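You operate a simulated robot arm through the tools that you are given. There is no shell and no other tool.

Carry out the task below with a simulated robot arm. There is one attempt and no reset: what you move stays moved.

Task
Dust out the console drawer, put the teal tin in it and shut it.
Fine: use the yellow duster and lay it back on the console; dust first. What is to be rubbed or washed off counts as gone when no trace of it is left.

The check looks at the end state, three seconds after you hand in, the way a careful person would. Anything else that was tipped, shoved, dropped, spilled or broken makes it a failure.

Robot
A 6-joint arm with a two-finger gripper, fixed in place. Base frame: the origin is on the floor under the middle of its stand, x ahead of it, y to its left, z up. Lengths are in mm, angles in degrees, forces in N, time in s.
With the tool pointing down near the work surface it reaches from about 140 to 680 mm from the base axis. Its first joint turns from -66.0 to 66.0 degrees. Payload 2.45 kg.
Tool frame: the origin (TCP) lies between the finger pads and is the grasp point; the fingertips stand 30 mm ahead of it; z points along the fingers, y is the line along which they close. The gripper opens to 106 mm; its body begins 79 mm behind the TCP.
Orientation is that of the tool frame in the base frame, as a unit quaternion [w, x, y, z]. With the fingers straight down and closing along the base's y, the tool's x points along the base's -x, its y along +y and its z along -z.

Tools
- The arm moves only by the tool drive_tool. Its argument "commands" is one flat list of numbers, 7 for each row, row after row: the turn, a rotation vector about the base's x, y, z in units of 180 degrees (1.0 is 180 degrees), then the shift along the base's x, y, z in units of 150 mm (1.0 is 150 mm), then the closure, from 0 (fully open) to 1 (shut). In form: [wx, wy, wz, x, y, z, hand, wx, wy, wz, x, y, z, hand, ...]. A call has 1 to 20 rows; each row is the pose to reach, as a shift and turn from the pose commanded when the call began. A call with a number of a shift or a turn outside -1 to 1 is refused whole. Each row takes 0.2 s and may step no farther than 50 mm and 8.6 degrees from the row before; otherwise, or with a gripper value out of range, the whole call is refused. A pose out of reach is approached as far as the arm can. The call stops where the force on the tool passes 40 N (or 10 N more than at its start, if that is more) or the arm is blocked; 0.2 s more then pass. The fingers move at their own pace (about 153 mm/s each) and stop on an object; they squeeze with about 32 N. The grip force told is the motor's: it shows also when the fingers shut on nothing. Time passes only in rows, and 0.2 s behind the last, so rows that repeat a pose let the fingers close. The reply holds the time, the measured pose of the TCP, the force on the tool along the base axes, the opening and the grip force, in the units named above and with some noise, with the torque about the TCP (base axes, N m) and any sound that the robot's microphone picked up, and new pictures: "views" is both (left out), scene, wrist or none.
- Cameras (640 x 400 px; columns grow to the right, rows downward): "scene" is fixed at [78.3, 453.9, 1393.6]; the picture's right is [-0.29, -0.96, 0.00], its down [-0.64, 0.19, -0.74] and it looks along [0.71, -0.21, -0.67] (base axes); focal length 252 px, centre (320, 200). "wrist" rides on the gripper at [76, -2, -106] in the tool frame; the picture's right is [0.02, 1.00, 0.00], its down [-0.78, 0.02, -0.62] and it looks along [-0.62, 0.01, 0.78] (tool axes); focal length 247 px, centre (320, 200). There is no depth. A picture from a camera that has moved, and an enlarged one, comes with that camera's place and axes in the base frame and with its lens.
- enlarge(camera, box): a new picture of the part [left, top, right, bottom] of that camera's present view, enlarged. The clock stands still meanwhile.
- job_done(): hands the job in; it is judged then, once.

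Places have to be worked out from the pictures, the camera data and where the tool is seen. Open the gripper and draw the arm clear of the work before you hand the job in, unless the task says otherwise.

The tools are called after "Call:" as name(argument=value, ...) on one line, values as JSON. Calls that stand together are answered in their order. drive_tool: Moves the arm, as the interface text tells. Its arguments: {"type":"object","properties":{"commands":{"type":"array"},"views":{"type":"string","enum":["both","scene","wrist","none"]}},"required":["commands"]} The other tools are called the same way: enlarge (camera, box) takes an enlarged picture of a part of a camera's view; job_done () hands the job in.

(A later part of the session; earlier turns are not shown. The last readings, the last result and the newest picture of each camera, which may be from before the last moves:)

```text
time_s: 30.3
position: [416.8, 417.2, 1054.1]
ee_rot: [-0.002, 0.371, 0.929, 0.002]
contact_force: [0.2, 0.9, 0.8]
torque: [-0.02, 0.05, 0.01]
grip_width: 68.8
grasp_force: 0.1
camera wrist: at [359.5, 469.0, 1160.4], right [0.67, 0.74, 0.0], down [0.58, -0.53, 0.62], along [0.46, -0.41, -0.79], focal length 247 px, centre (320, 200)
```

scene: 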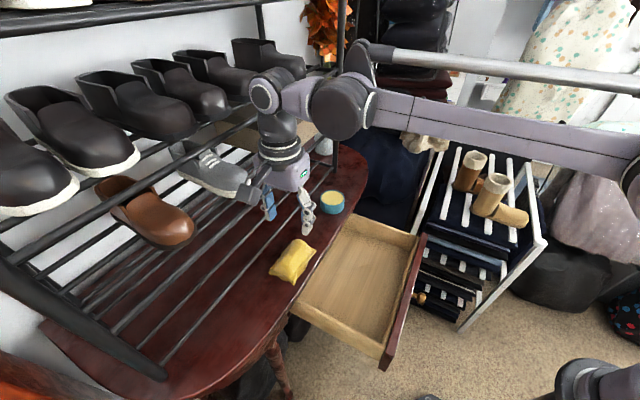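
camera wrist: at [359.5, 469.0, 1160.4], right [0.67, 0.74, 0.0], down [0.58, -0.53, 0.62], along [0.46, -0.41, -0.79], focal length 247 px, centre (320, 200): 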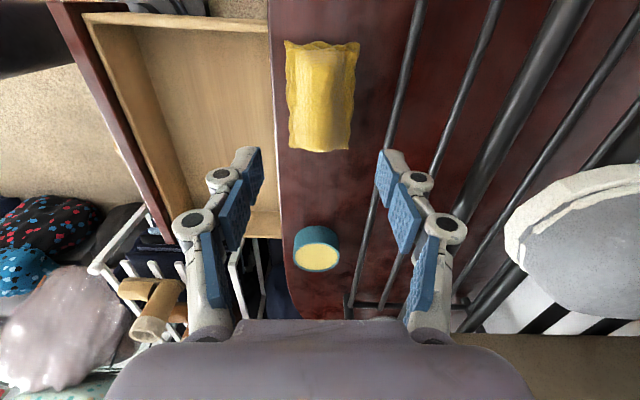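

The duster is lying back on the console and the drawer is clean. Next is the tin, near (565, 274): I'll turn the tool back to neutral and move over for a close look.

Call:
drive_tool(commands=[0, 0, 0.0455, 0.0, -0.08, 0, 0.3, 0, 0, 0.091, 0.02, -0.18, 0, 0.2, 0, 0, 0.1364, 0.06, -0.28, 0, 0.1, 0, 0, 0.1818, 0.1, -0.38, 0, 0, 0, 0, 0.2273, 0.14, -0.48, 0, 0, 0, 0, 0.2727, 0.18, -0.58, 0, 0, 0, 0, 0.3182, 0.22, -0.68, 0, 0, 0, 0, 0.3636, 0.26, -0.78, 0, 0, 0, 0, 0.4091, 0.3, -0.86, 0, 0, 0, 0, 0.4545, 0.34, -0.93, 0, 0, 0, 0, 0.5, 0.38, -1.0, 0, 0, 0, 0, 0.5, 0.38, -1.0, 0, 0], views="wrist")

```text
time_s: 32.9
position: [474.0, 268.1, 1052.8]
ee_rot: [-0.003, -0.396, 0.918, 0.0]
contact_force: [-0.4, -0.3, -0.1]
torque: [0.01, -0.03, -0.03]
grip_width: 105.9
grasp_force: 0.1
camera wrist: at [423.5, 210.9, 1160.4], right [-0.74, 0.67, 0.0], down [0.53, 0.58, 0.62], along [0.41, 0.46, -0.79], focal length 247 px, centre (320, 200)
```

wrist: 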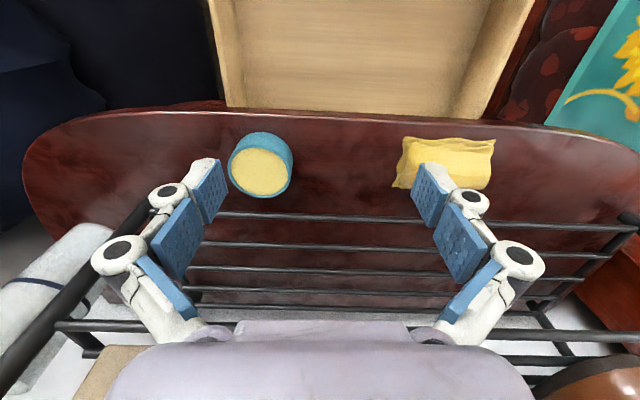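

The tin is near (566, 272). I'll line up with it sideways, lower a bit and measure it again.

Call:
drive_tool(commands=[0, 0, 0, 0.1, -0.095, -0.08, 0, 0, 0, 0, 0.2, -0.19, -0.16, 0, 0, 0, 0, 0.3, -0.286, -0.24, 0, 0, 0, 0, 0.322, -0.307, -0.24, 0, 0, 0, 0, 0.322, -0.307, -0.24, 0], views="both")

Call:
enlarge(camera="wrist", box=[220, 120, 420, 245])

```text
time_s: 34.1
position: [523.5, 221.3, 1018.6]
ee_rot: [-0.003, -0.394, 0.919, 0.0]
contact_force: [0.2, -0.1, 0.1]
torque: [0.01, 0.0, 0.0]
grip_width: 105.9
grasp_force: 0.0
camera wrist: at [472.1, 165.4, 1125.2], right [-0.74, 0.67, 0.0], down [0.53, 0.58, 0.62], along [0.41, 0.46, -0.79], focal length 247 px, centre (320, 200)
```

scene: 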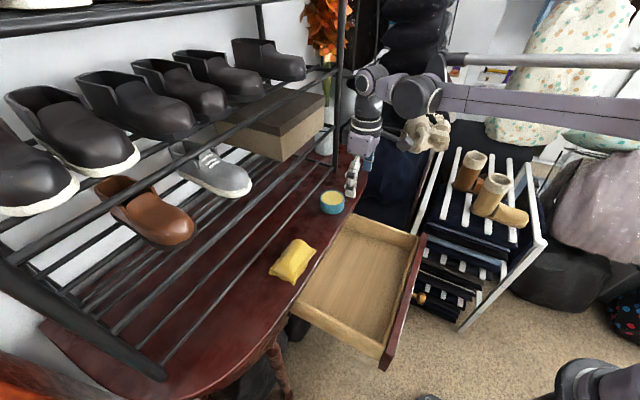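
wrist: 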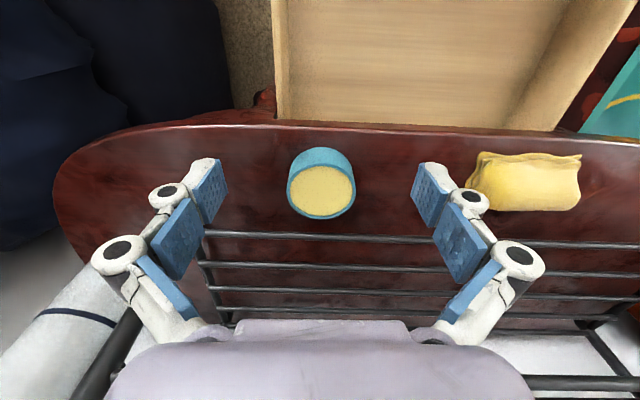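

```text
3.20 times, centred on (320, 182) of wrist
camera zoom: at [472.1, 165.4, 1125.2], right [-0.74, 0.67, 0.0], down [0.53, 0.58, 0.62], along [0.41, 0.46, -0.79], focal length 790 px, centre (320, 256)
```

zoom: 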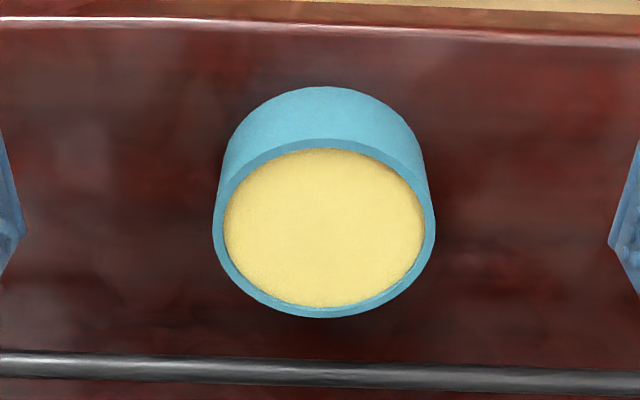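

The tin is about 67 mm across, with its top at z≈934 and its centre at about (566.6, 270.7). I'll move over it fully open and lower to TCP z≈939, fingers either side along the console edge.

Call:
drive_tool(commands=[0, 0, 0, 0.096, 0.11, 0, 0, 0, 0, 0, 0.192, 0.22, 0, 0, 0, 0, 0, 0.287, 0.329, 0, 0, 0, 0, 0, 0.287, 0.329, -0.12, 0, 0, 0, 0, 0.287, 0.329, -0.24, 0, 0, 0, 0, 0.287, 0.329, -0.34, 0, 0, 0, 0, 0.287, 0.329, -0.44, 0, 0, 0, 0, 0.287, 0.329, -0.5, 0, 0, 0, 0, 0.287, 0.329, -0.53, 0, 0, 0, 0, 0.287, 0.329, -0.53, 0], views="both")

```text
time_s: 36.3
position: [565.5, 269.5, 939.5]
ee_rot: [-0.002, -0.395, 0.919, 0.0]
contact_force: [0.8, 0.2, -0.2]
torque: [-0.01, 0.0, 0.02]
grip_width: 106.0
grasp_force: 0.0
camera wrist: at [515.0, 214.4, 1045.8], right [-0.74, 0.67, 0.0], down [0.53, 0.58, 0.62], along [0.41, 0.46, -0.79], focal length 247 px, centre (320, 200)
```

scene: 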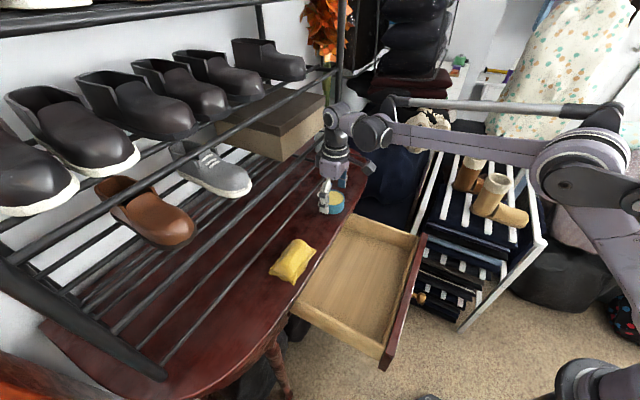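
wrist: 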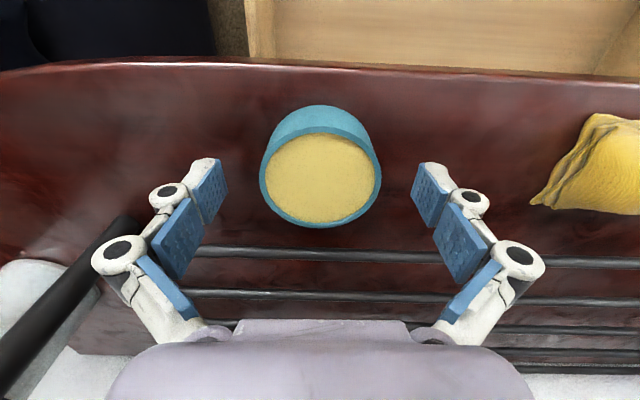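

The tin is centred between the pads to within about 3 mm and nothing is touching. I'll close on it.

Call:
drive_tool(commands=[0, 0, 0, -0.01, -0.011, 0, 0.15, 0, 0, 0, -0.01, -0.011, 0, 0.3, 0, 0, 0, -0.01, -0.011, 0, 0.5, 0, 0, 0, -0.01, -0.011, 0, 0.8, 0, 0, 0, -0.01, -0.011, 0, 1, 0, 0, 0, -0.01, -0.011, 0, 1], views="wrist")

```text
time_s: 37.7
position: [564.5, 268.3, 938.9]
ee_rot: [-0.003, -0.395, 0.919, 0.0]
contact_force: [0.9, -0.6, 4.7]
torque: [-0.01, -0.01, -0.05]
grip_width: 65.3
grasp_force: 32.6
camera wrist: at [513.1, 212.7, 1045.7], right [-0.74, 0.67, 0.0], down [0.53, 0.58, 0.62], along [0.41, 0.46, -0.79], focal length 247 px, centre (320, 200)
```

wrist: 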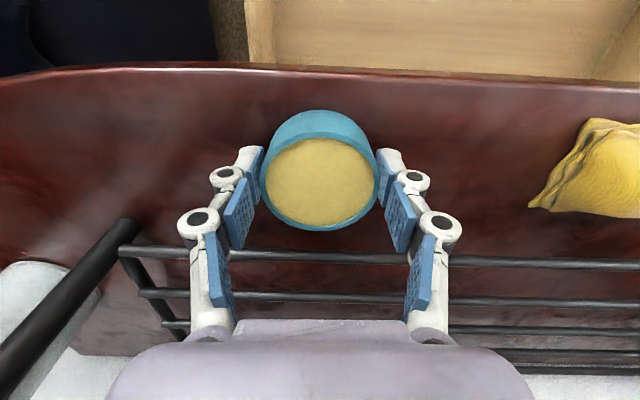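

The tin is held at 65 mm with a 33 N grip. I'll lift gently and check that it comes up level.

Call:
drive_tool(commands=[0, 0, 0, 0, 0, 0.05, 1, 0, 0, 0, 0, 0, 0.15, 1, 0, 0, 0, 0, 0, 0.3, 1, 0, 0, 0, 0, 0, 0.45, 1, 0, 0, 0, 0, 0, 0.45, 1], views="both")

```text
time_s: 38.9
position: [564.2, 267.5, 1007.6]
ee_rot: [-0.003, -0.395, 0.919, 0.0]
contact_force: [0.6, 0.3, -2.1]
torque: [-0.01, 0.0, 0.01]
grip_width: 65.7
grasp_force: 31.6
camera wrist: at [512.2, 212.5, 1114.1], right [-0.74, 0.67, 0.0], down [0.53, 0.58, 0.62], along [0.41, 0.46, -0.79], focal length 247 px, centre (320, 200)
```

scene: 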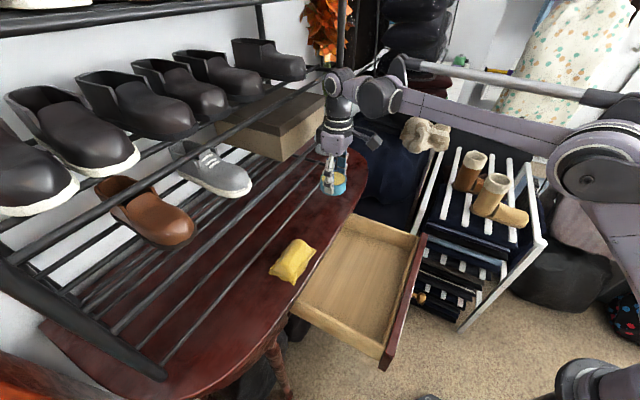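
wrist: 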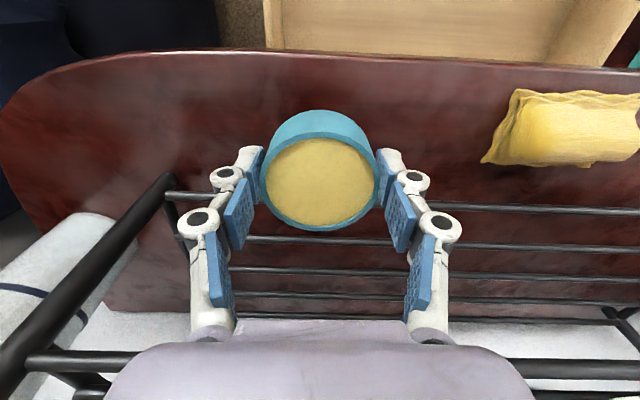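

The tin is up and level, with its bottom about 40 mm below the TCP. I'll carry it over the drawer.

Call:
drive_tool(commands=[0, 0, 0, -0.1, -0.013, 0, 1, 0, 0, 0, -0.25, -0.032, 0, 1, 0, 0, 0, -0.43, -0.055, 0, 1, 0, 0, 0, -0.61, -0.078, 0, 1, 0, 0, 0, -0.78, -0.1, 0, 1, 0, 0, 0, -0.91, -0.116, 0, 1, 0, 0, 0, -1.0, -0.127, 0, 1, 0, 0, 0, -1.0, -0.127, 0, 1], views="both")

```text
time_s: 40.7
position: [415.5, 249.5, 1008.9]
ee_rot: [-0.003, -0.395, 0.919, 0.0]
contact_force: [-0.1, 0.0, -2.2]
torque: [0.01, 0.03, 0.01]
grip_width: 65.3
grasp_force: 31.4
camera wrist: at [363.7, 193.7, 1114.9], right [-0.74, 0.67, 0.0], down [0.53, 0.58, 0.62], along [0.41, 0.46, -0.79], focal length 247 px, centre (320, 200)
```

scene: 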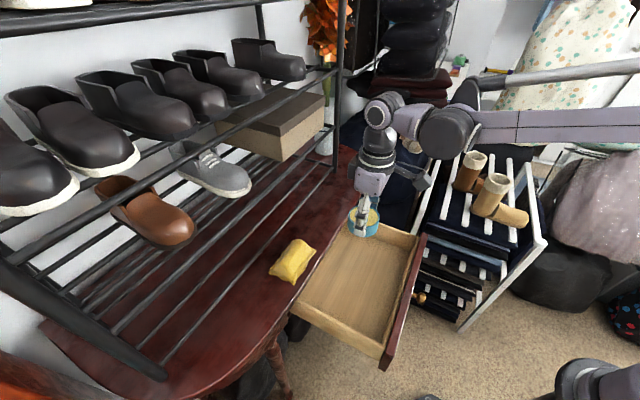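
wrist: 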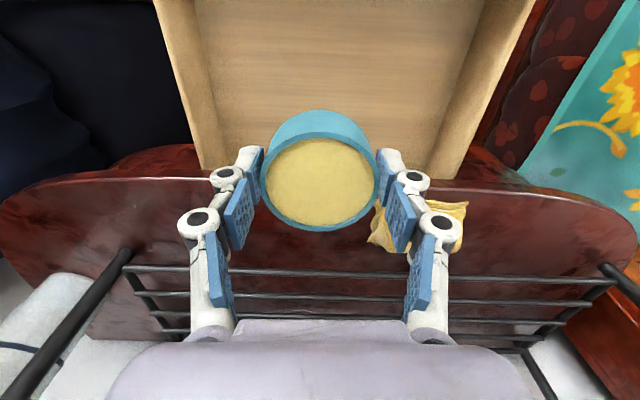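

The tin is now over the drawer opening. I'll centre it at about (388, 245) and lower into the drawer, stopping above the floor.

Call:
drive_tool(commands=[0, 0, 0, -0.1, -0.015, -0.05, 1, 0, 0, 0, -0.185, -0.03, -0.15, 1, 0, 0, 0, -0.185, -0.03, -0.35, 1, 0, 0, 0, -0.185, -0.03, -0.55, 1, 0, 0, 0, -0.185, -0.03, -0.75, 1, 0, 0, 0, -0.185, -0.03, -0.9, 1, 0, 0, 0, -0.185, -0.03, -1.0, 1, 0, 0, 0, -0.185, -0.03, -1.0, 1], views="both")

```text
time_s: 42.5
position: [386.3, 245.7, 857.3]
ee_rot: [-0.003, -0.395, 0.919, 0.0]
contact_force: [-0.4, 0.0, -3.1]
torque: [-0.03, 0.02, 0.0]
grip_width: 65.7
grasp_force: 32.6
camera wrist: at [334.9, 188.8, 963.8], right [-0.74, 0.67, 0.0], down [0.53, 0.58, 0.62], along [0.41, 0.46, -0.79], focal length 247 px, centre (320, 200)
```

scene: 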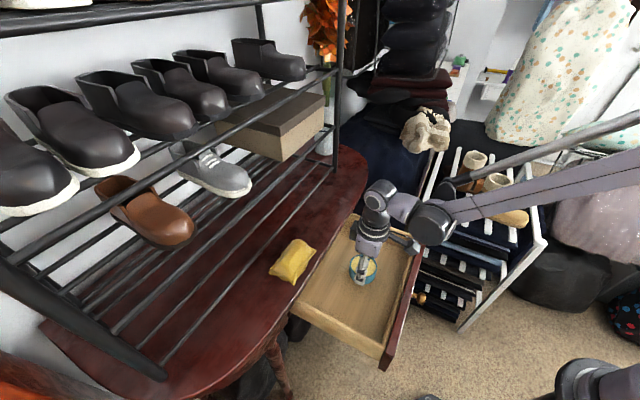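
wrist: 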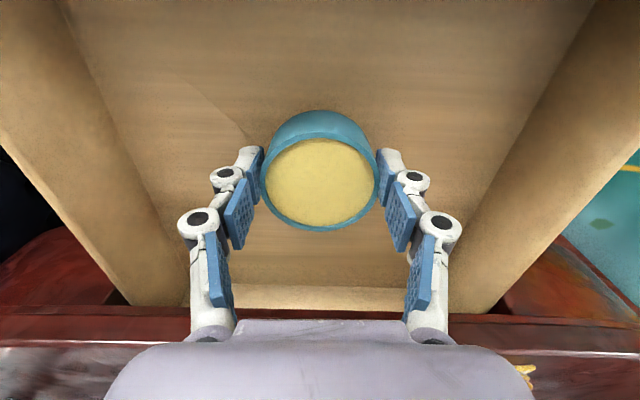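

The tin is over the bare drawer floor, clear of the walls. I'll lower in small steps to touchdown, which I expect near TCP z≈823.

Call:
drive_tool(commands=[0, 0, 0, 0, 0, -0.08, 1, 0, 0, 0, 0, 0, -0.15, 1, 0, 0, 0, 0, 0, -0.185, 1, 0, 0, 0, 0, 0, -0.2, 1, 0, 0, 0, 0, 0, -0.21, 1, 0, 0, 0, 0, 0, -0.216, 1, 0, 0, 0, 0, 0, -0.22, 1], views="none")

```text
time_s: 44.1
position: [387.0, 245.2, 823.0]
ee_rot: [-0.002, -0.395, 0.919, -0.001]
contact_force: [-0.6, -1.6, 12.1]
torque: [0.02, -0.08, -0.04]
grip_width: 65.4
grasp_force: 32.0
```

Touchdown is at z=823 with about 12 N. I'll open the fingers and rise straight up out of the drawer.

Call:
drive_tool(commands=[0, 0, 0, 0, 0, 0.004, 0.9, 0, 0, 0, 0, 0, 0.004, 0.35, 0, 0, 0, 0, 0, 0.004, 0.2, 0, 0, 0, 0, 0, 0.004, 0.1, 0, 0, 0, 0, 0, 0.004, 0.05, 0, 0, 0, 0, 0, 0.15, 0.05, 0, 0, 0, 0, 0, 0.4, 0.05, 0, 0, 0, 0, 0, 0.65, 0.05, 0, 0, 0, 0, 0, 0.9, 0.05, 0, 0, 0, 0, 0, 1.0, 0.05, 0, 0, 0, 0, 0, 1.0, 0.05], views="both")

```text
time_s: 46.5
position: [386.1, 244.9, 971.7]
ee_rot: [-0.003, -0.394, 0.919, 0.0]
contact_force: [0.2, -0.5, -0.2]
torque: [-0.01, -0.02, 0.01]
grip_width: 100.7
grasp_force: 0.1
camera wrist: at [334.3, 188.9, 1078.7], right [-0.74, 0.67, 0.0], down [0.53, 0.58, 0.62], along [0.41, 0.46, -0.79], focal length 247 px, centre (320, 200)
```

scene: 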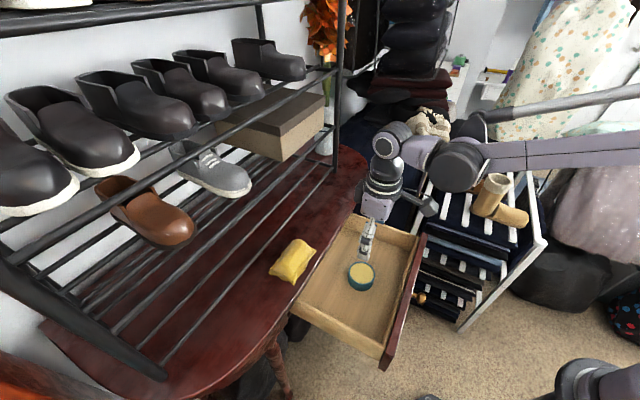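
wrist: 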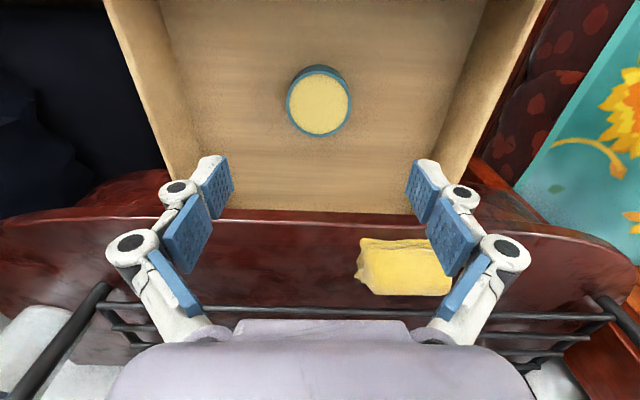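

The tin stands upright on the drawer floor. I'll close the hand and back off in front of the drawer to measure the front panel and knob before pushing.

Call:
drive_tool(commands=[0, 0, 0, -0.1, -0.1, 0.1, 0.3, 0, 0, 0, -0.25, -0.25, 0.2, 0.6, 0, 0, 0, -0.42, -0.42, 0.25, 1, 0, 0, 0, -0.6, -0.6, 0.25, 1, 0, 0, 0, -0.78, -0.78, 0.25, 1, 0, 0, 0, -0.92, -0.92, 0.25, 1, 0, 0, 0, -0.98, -1.0, 0.25, 1, 0, 0, 0, -0.98, -1.0, 0.25, 1], views="both")

```text
time_s: 48.3
position: [240.1, 93.7, 1009.3]
ee_rot: [-0.003, -0.395, 0.919, -0.001]
contact_force: [0.1, -0.1, -0.5]
torque: [-0.01, -0.02, -0.02]
grip_width: 0.1
grasp_force: 28.2
camera wrist: at [188.6, 38.3, 1116.8], right [-0.74, 0.67, 0.0], down [0.53, 0.58, 0.62], along [0.41, 0.46, -0.79], focal length 247 px, centre (320, 200)
```

scene: 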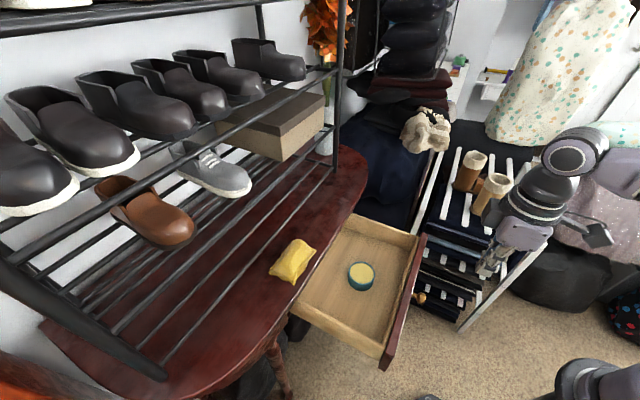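
wrist: 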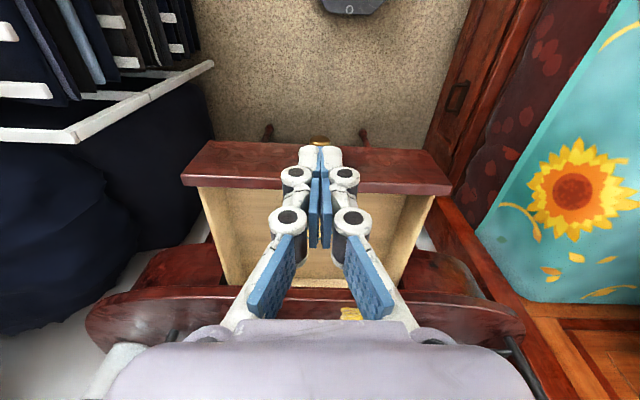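

The scene view shows the tin in the clean drawer. I'll enlarge the wrist view to measure the front panel and knob.

Call:
enlarge(camera="wrist", box=[170, 110, 470, 300])

Call:
enlarge(camera="scene", box=[290, 210, 440, 380])

```text
2.11 times, centred on (320, 205) of wrist
camera zoom: at [188.6, 38.3, 1116.8], right [-0.74, 0.67, 0.0], down [0.53, 0.58, 0.62], along [0.41, 0.46, -0.79], focal length 520 px, centre (320, 190)
```

zoom: 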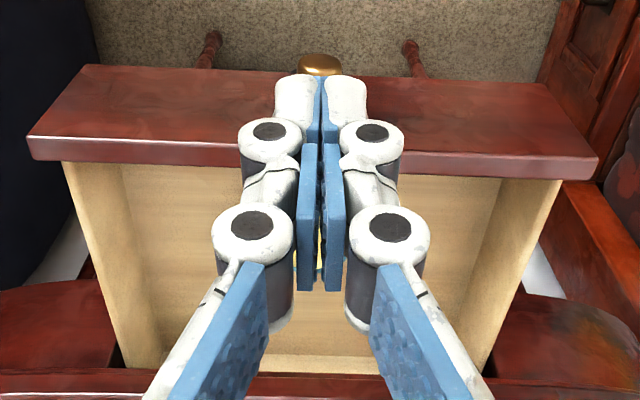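

```text
2.35 times, centred on (365, 295) of scene
camera zoom: at [78.3, 453.9, 1393.6], right [-0.29, -0.96, 0.0], down [-0.64, 0.19, -0.74], along [0.71, -0.21, -0.67], focal length 592 px, centre (214, -24)
```

zoom: 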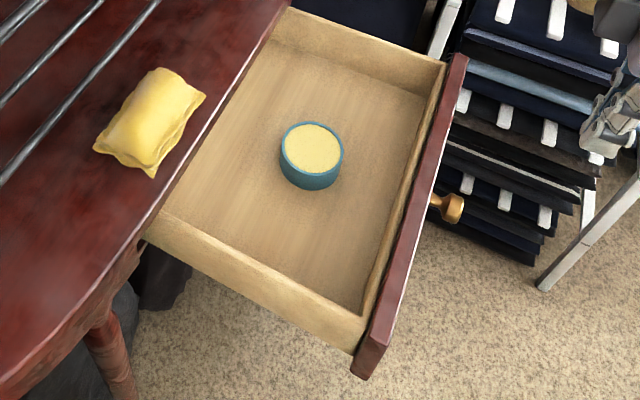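

The panel's front face is at about u'≈327 and z≈774–860, and the knob is near v'≈-107. I'll tilt the tool 30° so the closed fingertips lead under the console's edge, and come in beside the knob at v'≈-175 for a level view.

Call:
drive_tool(commands=[0.0302, -0.0287, 0, 0.08, -0.073, -0.13, 1, 0.0604, -0.0574, 0, 0.16, -0.147, -0.26, 1, 0.0905, -0.0861, 0, 0.24, -0.22, -0.39, 1, 0.1207, -0.1148, 0, 0.323, -0.294, -0.527, 1, 0.1207, -0.1148, 0, 0.323, -0.294, -0.527, 1], views="both")

```text
time_s: 49.5
position: [287.5, 50.7, 931.0]
ee_rot: [0.236, -0.382, 0.888, 0.101]
contact_force: [0.6, 0.6, 0.6]
torque: [0.0, -0.02, 0.01]
grip_width: 0.0
grasp_force: 28.1
camera wrist: at [206.7, -36.1, 984.9], right [-0.74, 0.67, -0.01], down [0.24, 0.28, 0.93], along [0.63, 0.68, -0.37], focal length 247 px, centre (320, 200)
```

scene: 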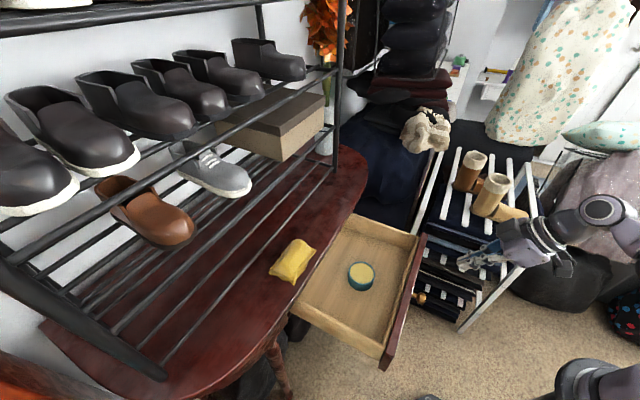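
wrist: 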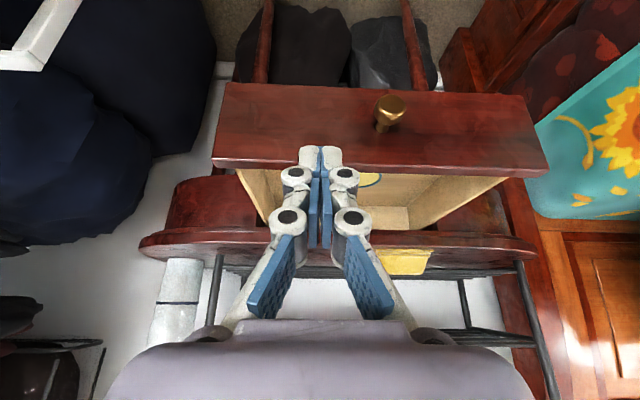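

This level view shows the panel, the knob, and the apron below the console top. I'll enlarge it to judge where the panel will seat.

Call:
enlarge(camera="wrist", box=[130, 60, 560, 330])

```text
1.48 times, centred on (345, 195) of wrist
camera zoom: at [206.7, -36.1, 984.9], right [-0.74, 0.67, -0.01], down [0.24, 0.28, 0.93], along [0.63, 0.68, -0.37], focal length 366 px, centre (283, 207)
```

zoom: 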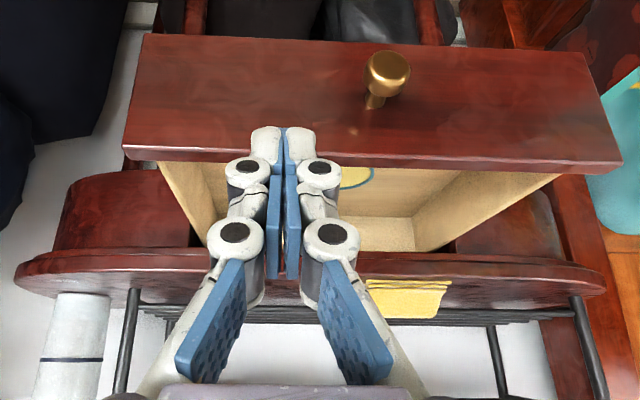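

The apron sits right under the console edge, so the panel should travel about 200 mm before it seats. I'll lower the fingertips to mid-panel height at z≈815 and come up close to the panel.

Call:
drive_tool(commands=[0, 0, 0, 0, 0, -0.2, 1, 0, 0, 0, 0, 0, -0.4, 1, 0, 0, 0, 0, 0, -0.6, 1, 0, 0, 0, 0.1, 0.1, -0.6, 1, 0, 0, 0, 0.2, 0.2, -0.6, 1, 0, 0, 0, 0.2, 0.2, -0.6, 1], views="both")

```text
time_s: 50.9
position: [323.6, 80.8, 864.1]
ee_rot: [0.236, -0.382, 0.888, 0.102]
contact_force: [-0.1, 0.1, 0.7]
torque: [0.01, -0.02, -0.05]
grip_width: 0.0
grasp_force: 28.7
out of reach, approached as far as the arm can: row 3, 4, 5, 6
camera wrist: at [243.8, -6.4, 918.9], right [-0.74, 0.67, -0.01], down [0.24, 0.28, 0.93], along [0.63, 0.68, -0.37], focal length 247 px, centre (320, 200)
```

scene: 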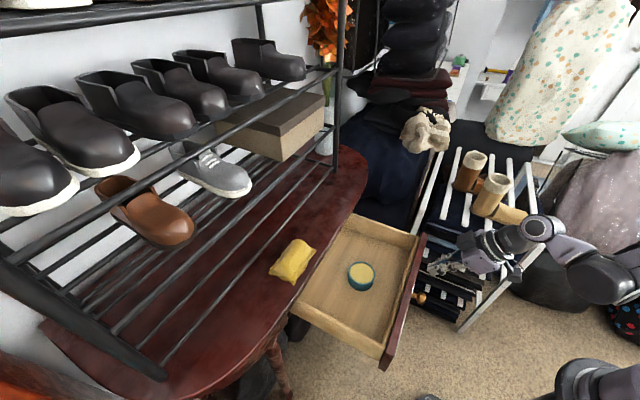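
wrist: 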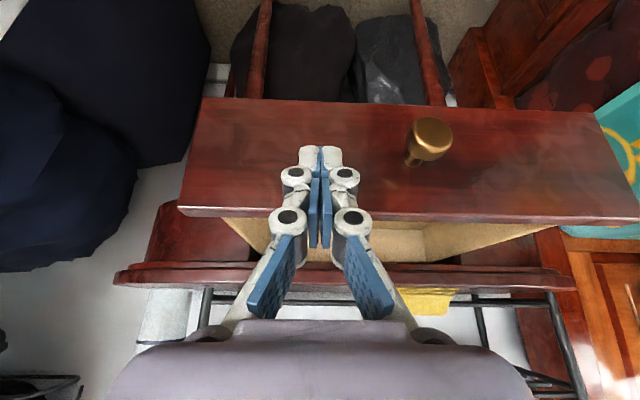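

At 30° tilt the arm can't get lower than z=864 this close to its base. I'll cut the tilt to about 15°, which should allow mid-panel height.

Call:
drive_tool(commands=[-0.0302, 0.0287, 0, 0, 0, 0, 1, -0.0603, 0.0574, 0, 0, 0, 0, 1, -0.0603, 0.0574, 0, 0, 0, 0, 1], views="wrist")

```text
time_s: 51.7
position: [326.4, 79.9, 863.6]
ee_rot: [0.116, -0.391, 0.912, 0.051]
contact_force: [0.5, 0.3, -0.5]
torque: [-0.01, -0.01, -0.03]
grip_width: 0.5
grasp_force: 29.1
camera wrist: at [256.4, 7.0, 948.3], right [-0.74, 0.67, 0.0], down [0.4, 0.45, 0.8], along [0.54, 0.59, -0.6], focal length 247 px, centre (320, 200)
```

wrist: 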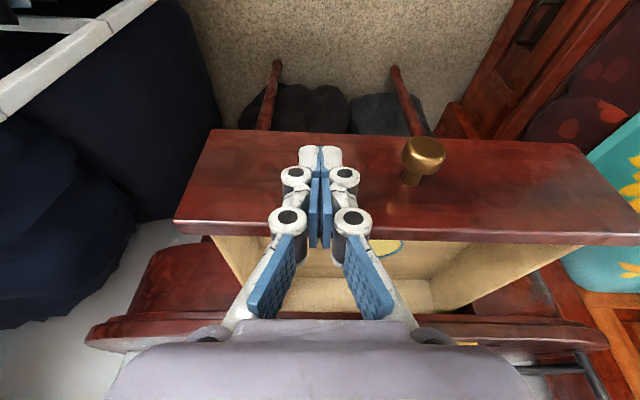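

Tilt is now about 15°. I'll lower toward TCP z≈830, staying about 20 mm in front of the panel.

Call:
drive_tool(commands=[0, 0, 0, -0.02, -0.02, -0.08, 1, 0, 0, 0, -0.02, -0.02, -0.16, 1, 0, 0, 0, -0.02, -0.02, -0.22, 1, 0, 0, 0, -0.02, -0.02, -0.22, 1], views="both")

```text
time_s: 52.7
position: [322.6, 79.9, 831.0]
ee_rot: [0.118, -0.391, 0.912, 0.052]
contact_force: [0.1, 0.3, 0.3]
torque: [-0.02, 0.01, 0.01]
grip_width: 0.0
grasp_force: 28.4
camera wrist: at [253.5, 4.6, 914.7], right [-0.74, 0.67, 0.0], down [0.4, 0.45, 0.8], along [0.54, 0.59, -0.6], focal length 247 px, centre (320, 200)
```

scene: 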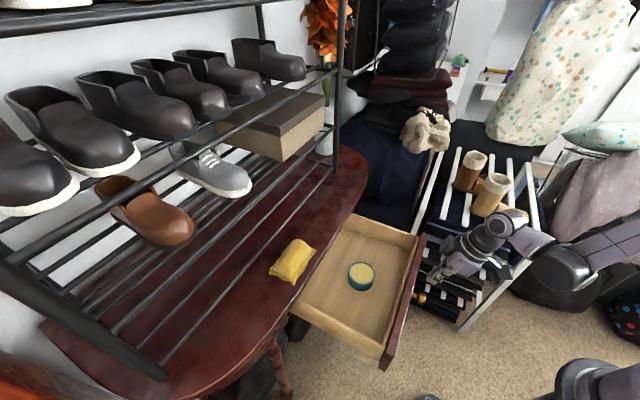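
wrist: 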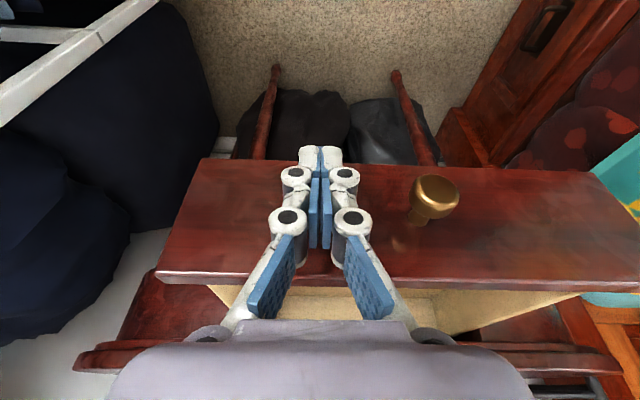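

The fingertips are level with mid-panel, beside the knob. I'll push slowly along the slide direction and watch the force.

Call:
drive_tool(commands=[0, 0, 0, 0.05, 0.05, 0, 1, 0, 0, 0, 0.1, 0.1, 0, 1, 0, 0, 0, 0.14, 0.14, 0, 1, 0, 0, 0, 0.18, 0.18, 0, 1, 0, 0, 0, 0.22, 0.22, 0, 1, 0, 0, 0, 0.26, 0.26, 0, 1, 0, 0, 0, 0.3, 0.3, 0, 1], views="both")

```text
time_s: 54.3
position: [369.3, 123.0, 832.8]
ee_rot: [0.117, -0.392, 0.911, 0.052]
contact_force: [-2.1, -1.4, 1.0]
torque: [-0.02, 0.01, -0.04]
grip_width: 0.0
grasp_force: 28.4
camera wrist: at [300.2, 49.6, 915.9], right [-0.74, 0.67, 0.0], down [0.4, 0.45, 0.8], along [0.54, 0.59, -0.6], focal length 247 px, centre (320, 200)
```

scene: 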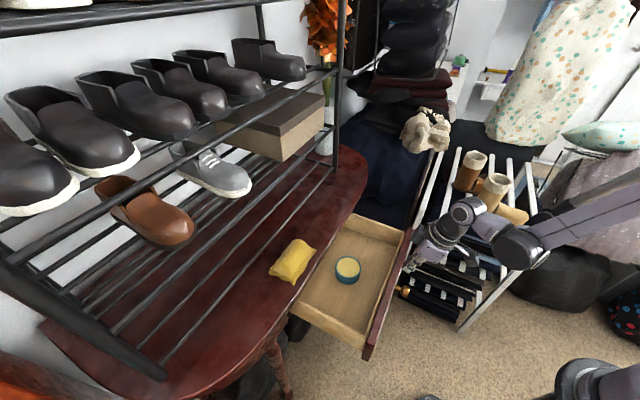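
wrist: 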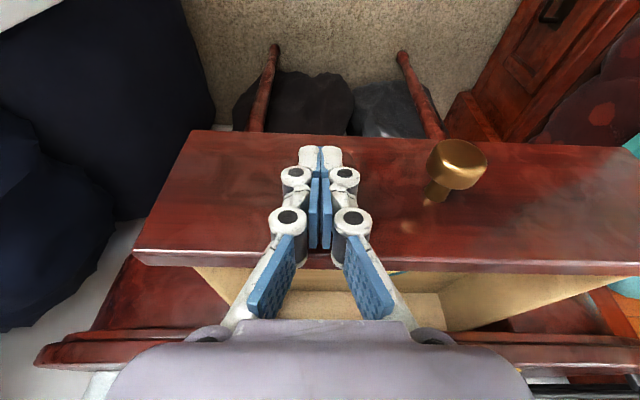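

The drawer slides easily at about 3 N and the tin rides along upright. I'll keep pushing at the same slow pace.

Call:
drive_tool(commands=[0, 0, 0, 0.045, 0.045, 0, 1, 0, 0, 0, 0.09, 0.09, 0, 1, 0, 0, 0, 0.135, 0.135, 0, 1, 0, 0, 0, 0.18, 0.18, 0, 1, 0, 0, 0, 0.225, 0.225, 0, 1, 0, 0, 0, 0.27, 0.27, 0, 1, 0, 0, 0, 0.315, 0.315, 0, 1, 0, 0, 0, 0.36, 0.36, 0, 1, 0, 0, 0, 0.405, 0.405, 0, 1, 0, 0, 0, 0.45, 0.45, 0, 1], views="both")

```text
time_s: 56.5
position: [434.0, 191.7, 831.8]
ee_rot: [0.117, -0.392, 0.911, 0.052]
contact_force: [-0.4, -1.3, 0.0]
torque: [-0.06, 0.02, -0.02]
grip_width: 0.1
grasp_force: 28.4
camera wrist: at [366.0, 116.9, 915.5], right [-0.74, 0.67, 0.0], down [0.4, 0.45, 0.8], along [0.54, 0.59, -0.6], focal length 247 px, centre (320, 200)
```

scene: 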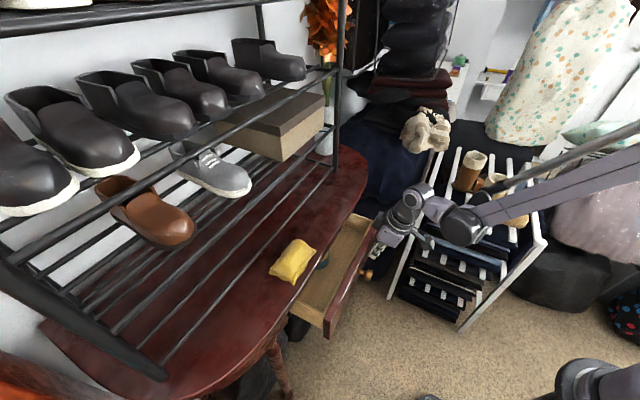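
wrist: 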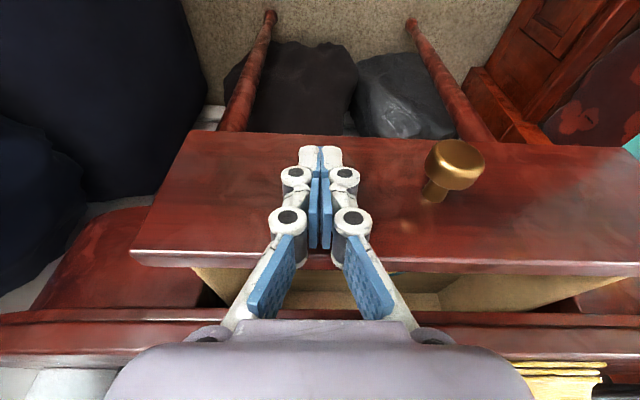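

The drawer is about 140 mm in and still moving freely, and the duster hasn't been touched. I'll continue with smaller steps toward the end of travel.

Call:
drive_tool(commands=[0, 0, 0, 0.035, 0.035, 0, 1, 0, 0, 0, 0.07, 0.07, 0, 1, 0, 0, 0, 0.105, 0.105, 0, 1, 0, 0, 0, 0.14, 0.14, 0, 1, 0, 0, 0, 0.175, 0.175, 0, 1, 0, 0, 0, 0.21, 0.21, 0, 1, 0, 0, 0, 0.24, 0.24, 0, 1, 0, 0, 0, 0.265, 0.265, 0, 1], views="both")

```text
time_s: 58.3
position: [475.7, 232.7, 832.6]
ee_rot: [0.118, -0.392, 0.911, 0.05]
contact_force: [0.1, -2.6, 0.2]
torque: [-0.04, 0.0, -0.06]
grip_width: 0.0
grasp_force: 28.0
camera wrist: at [406.8, 157.3, 915.4], right [-0.74, 0.67, 0.0], down [0.4, 0.45, 0.8], along [0.54, 0.59, -0.6], focal length 247 px, centre (320, 200)
```

scene: 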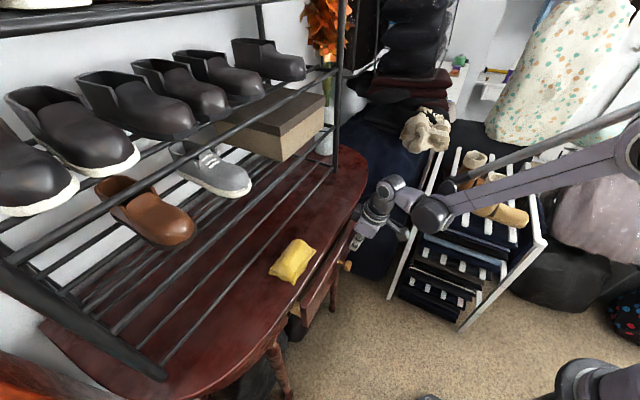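
wrist: 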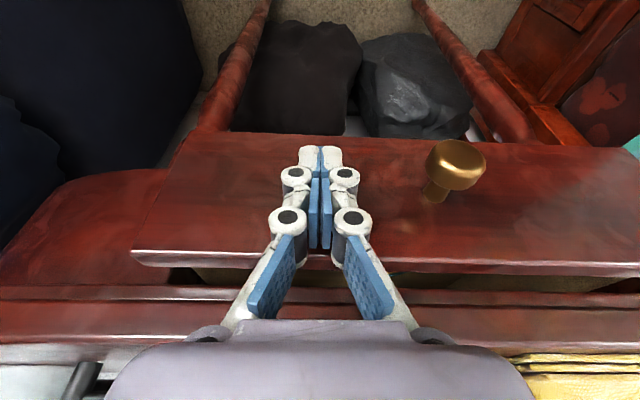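

A small gap is still left behind the panel. I'll push the last stretch in roughly 4 mm steps until it seats.

Call:
drive_tool(commands=[0, 0, 0, 0.02, 0.02, 0, 1, 0, 0, 0, 0.04, 0.04, 0, 1, 0, 0, 0, 0.06, 0.06, 0, 1, 0, 0, 0, 0.08, 0.08, 0, 1, 0, 0, 0, 0.1, 0.1, 0, 1, 0, 0, 0, 0.12, 0.12, 0, 1, 0, 0, 0, 0.14, 0.14, 0, 1], views="both")

```text
time_s: 59.9
position: [495.8, 251.7, 831.3]
ee_rot: [0.117, -0.392, 0.911, 0.05]
contact_force: [-3.4, -1.1, -0.2]
torque: [-0.03, 0.04, 0.0]
grip_width: 0.0
grasp_force: 28.5
camera wrist: at [427.7, 178.5, 915.5], right [-0.74, 0.67, 0.0], down [0.4, 0.45, 0.8], along [0.54, 0.59, -0.6], focal length 247 px, centre (320, 200)
```

scene: 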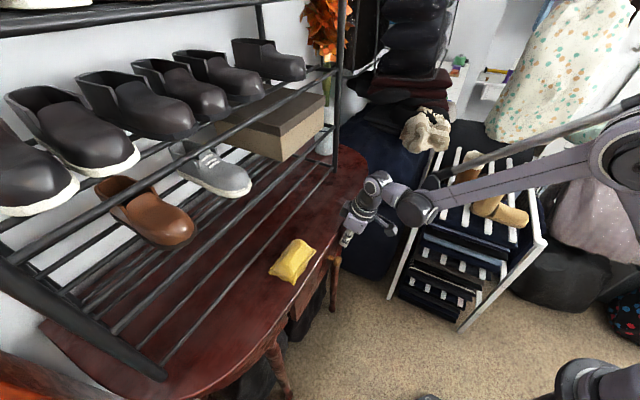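
wrist: 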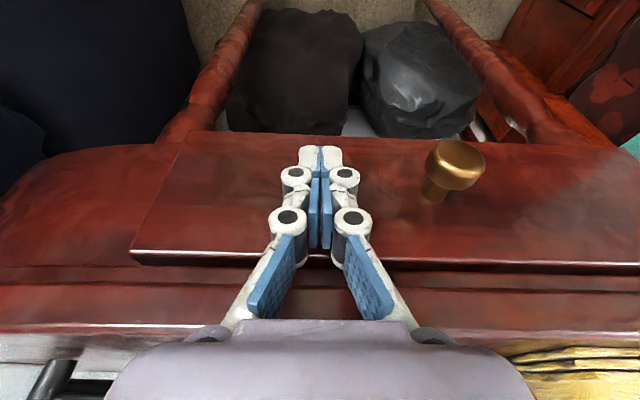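

The force is still only about 3 N, so the drawer isn't seated yet. I'll zoom in on the gap and on the clearance to the console edge.

Call:
enlarge(camera="wrist", box=[0, 120, 330, 330])

Call:
enlarge(camera="wrist", box=[340, 120, 640, 330])

Call:
enlarge(camera="scene", box=[270, 190, 400, 350])

```text
1.90 times, centred on (165, 225) of wrist
camera zoom: at [427.7, 178.5, 915.5], right [-0.74, 0.67, 0.0], down [0.4, 0.45, 0.8], along [0.54, 0.59, -0.6], focal length 470 px, centre (615, 152)
```

zoom: 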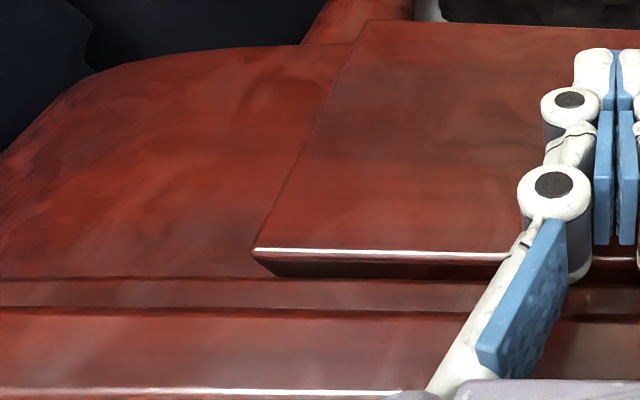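

```text
1.90 times, centred on (490, 225) of wrist
camera zoom: at [427.7, 178.5, 915.5], right [-0.74, 0.67, 0.0], down [0.4, 0.45, 0.8], along [0.54, 0.59, -0.6], focal length 470 px, centre (-4, 152)
```

zoom: 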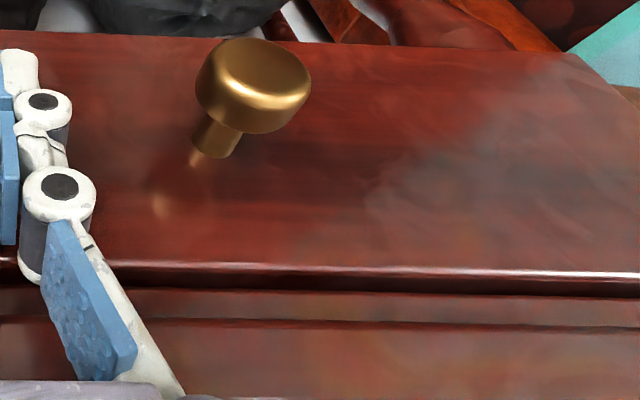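

```text
2.50 times, centred on (335, 270) of scene
camera zoom: at [78.2, 453.9, 1393.6], right [-0.29, -0.96, 0.0], down [-0.64, 0.19, -0.74], along [0.71, -0.21, -0.67], focal length 629 px, centre (282, 25)
```

zoom: 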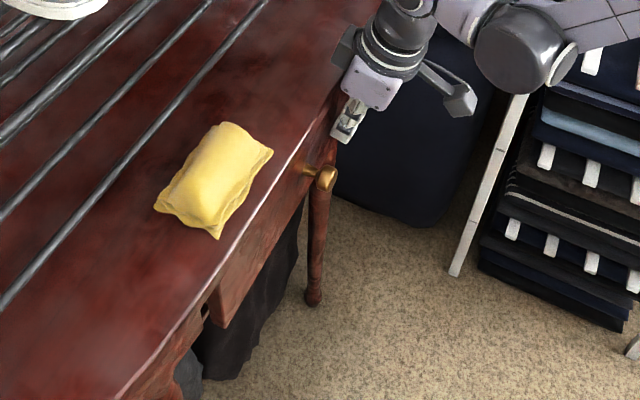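

The panel is nearly flush with the apron. I'll push on in 2.5 mm steps and let the force show when it seats.

Call:
drive_tool(commands=[0, 0, 0, 0.012, 0.012, 0, 1, 0, 0, 0, 0.024, 0.024, 0, 1, 0, 0, 0, 0.036, 0.036, 0, 1, 0, 0, 0, 0.048, 0.048, 0, 1, 0, 0, 0, 0.06, 0.06, 0, 1], views="both")

```text
time_s: 61.1
position: [505.2, 261.3, 831.8]
ee_rot: [0.117, -0.392, 0.911, 0.052]
contact_force: [-3.9, -3.8, 0.2]
torque: [0.18, -0.21, -0.08]
grip_width: 0.1
grasp_force: 28.7
camera wrist: at [436.3, 187.2, 915.8], right [-0.74, 0.67, 0.0], down [0.4, 0.45, 0.8], along [0.54, 0.59, -0.6], focal length 247 px, centre (320, 200)
```

scene: 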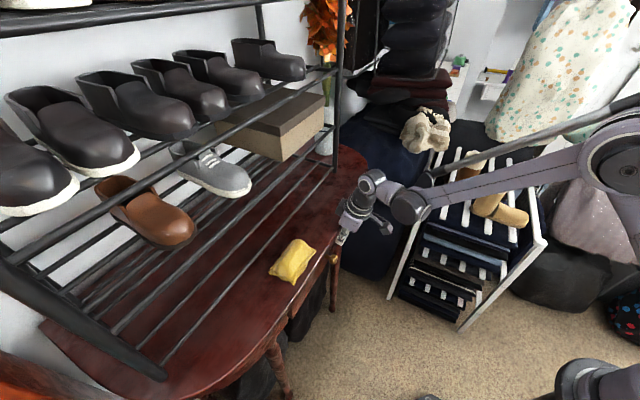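
wrist: 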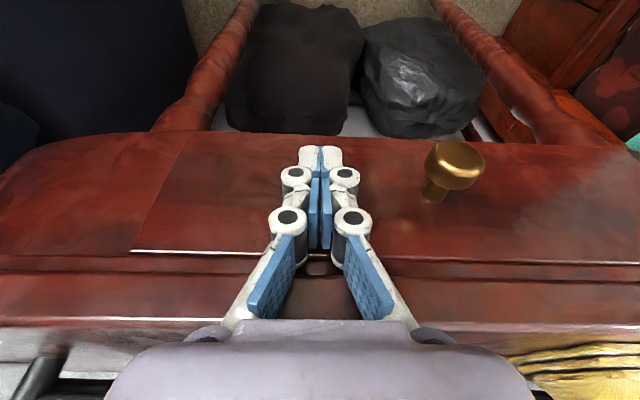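

Force and torque are rising a little and the panel looks flush with the apron. I'll zoom in to verify.

Call:
enlarge(camera="wrist", box=[0, 110, 300, 310])

Call:
enlarge(camera="wrist", box=[340, 110, 640, 310])

Call:
enlarge(camera="scene", box=[270, 190, 400, 350])

```text
2.00 times, centred on (150, 210) of wrist
camera zoom: at [436.3, 187.2, 915.8], right [-0.74, 0.67, 0.0], down [0.4, 0.45, 0.8], along [0.54, 0.59, -0.6], focal length 494 px, centre (660, 180)
```

zoom: 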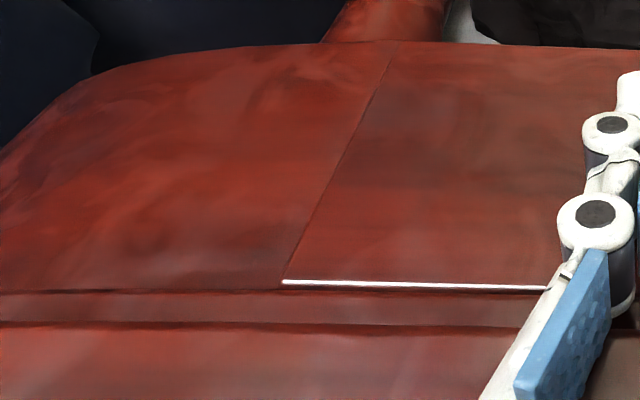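

```text
2.00 times, centred on (490, 210) of wrist
camera zoom: at [436.3, 187.2, 915.8], right [-0.74, 0.67, 0.0], down [0.4, 0.45, 0.8], along [0.54, 0.59, -0.6], focal length 494 px, centre (-20, 180)
```

zoom: 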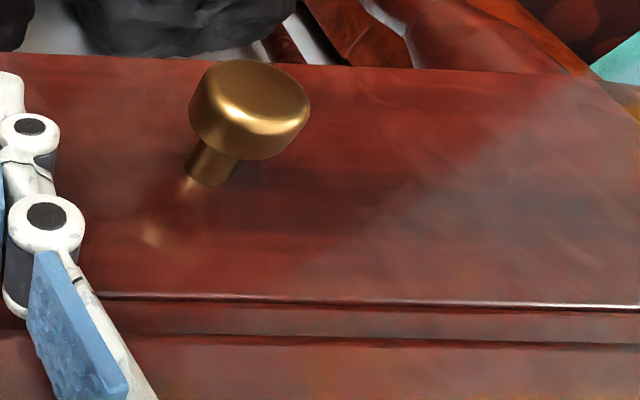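

```text
2.50 times, centred on (335, 270) of scene
camera zoom: at [78.2, 453.8, 1393.6], right [-0.29, -0.96, 0.0], down [-0.64, 0.19, -0.74], along [0.71, -0.21, -0.67], focal length 629 px, centre (282, 25)
```

zoom: 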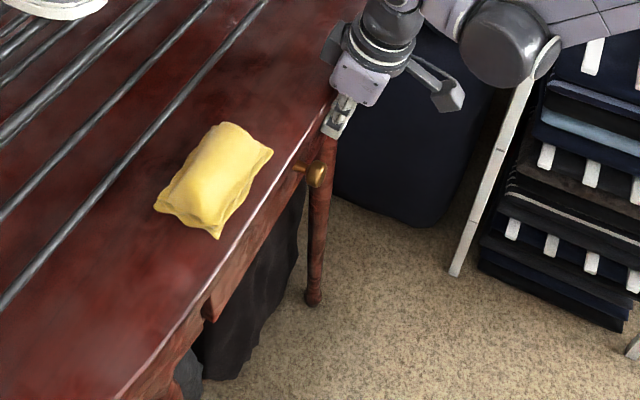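

The panel is almost exactly flush with the apron. I'll nudge a few millimetres more to confirm it has hit its stop.

Call:
drive_tool(commands=[0, 0, 0, 0.006, 0.006, 0, 1, 0, 0, 0, 0.012, 0.012, 0, 1, 0, 0, 0, 0.018, 0.018, 0, 1], views="wrist")

```text
time_s: 62.0
position: [504.3, 261.3, 831.1]
ee_rot: [0.113, -0.391, 0.912, 0.05]
contact_force: [-4.5, -3.4, -0.5]
torque: [0.12, -0.26, -0.13]
grip_width: 0.3
grasp_force: 28.7
stopped in row 3: the force on the tool passed its limit at 41 N (the readings are from after the stop); the commanded pose is now the measured one
camera wrist: at [436.9, 187.5, 916.4], right [-0.74, 0.67, 0.0], down [0.41, 0.45, 0.79], along [0.54, 0.59, -0.61], focal length 247 px, centre (320, 200)
```

wrist: 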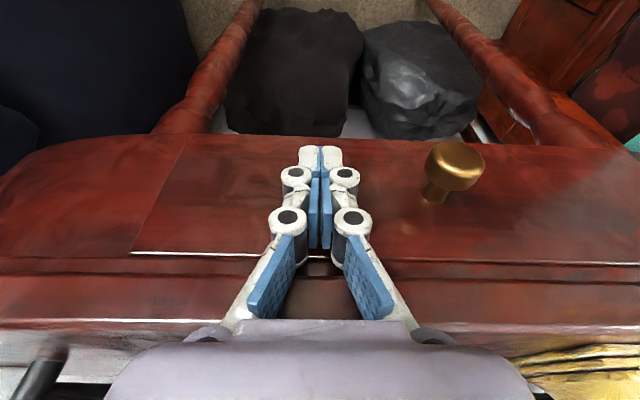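

The push stopped at 41 N, but the torque puts the contact about 45 mm above the TCP. That's a knuckle meeting the console top's edge, not the drawer's stop. I'll back off and tilt the tool to about 33° so only the fingertips reach under the edge.

Call:
drive_tool(commands=[0, 0, 0, -0.06, -0.06, 0, 1, 0, 0, 0, -0.12, -0.12, 0, 1, 0.0241, -0.023, 0, -0.15, -0.15, 0.02, 1, 0.0483, -0.0459, 0, -0.15, -0.15, 0.04, 1, 0.0724, -0.0689, 0, -0.15, -0.15, 0.06, 1, 0.0724, -0.0689, 0, -0.15, -0.15, 0.06, 1], views="both")

```text
time_s: 63.4
position: [483.3, 239.7, 841.0]
ee_rot: [0.254, -0.379, 0.883, 0.111]
contact_force: [0.1, 0.6, 0.1]
torque: [0.01, 0.0, 0.01]
grip_width: 0.1
grasp_force: 28.5
camera wrist: at [400.0, 150.5, 890.4], right [-0.74, 0.67, -0.01], down [0.22, 0.25, 0.94], along [0.64, 0.69, -0.33], focal length 247 px, centre (320, 200)
```

scene: 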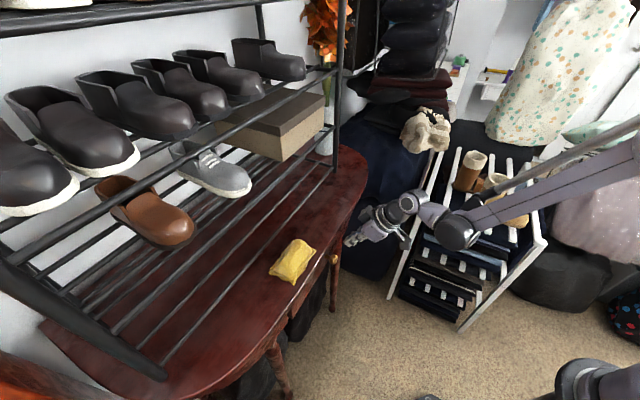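
wrist: 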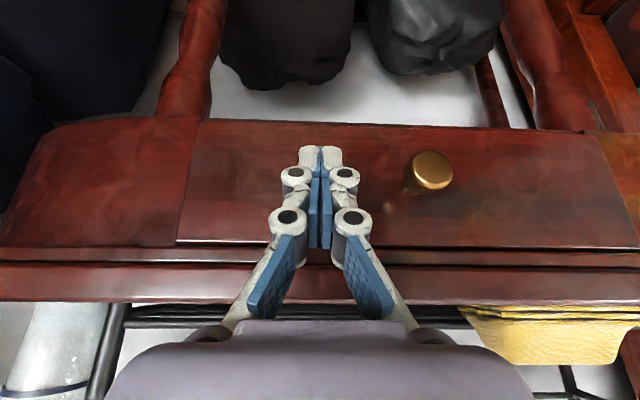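

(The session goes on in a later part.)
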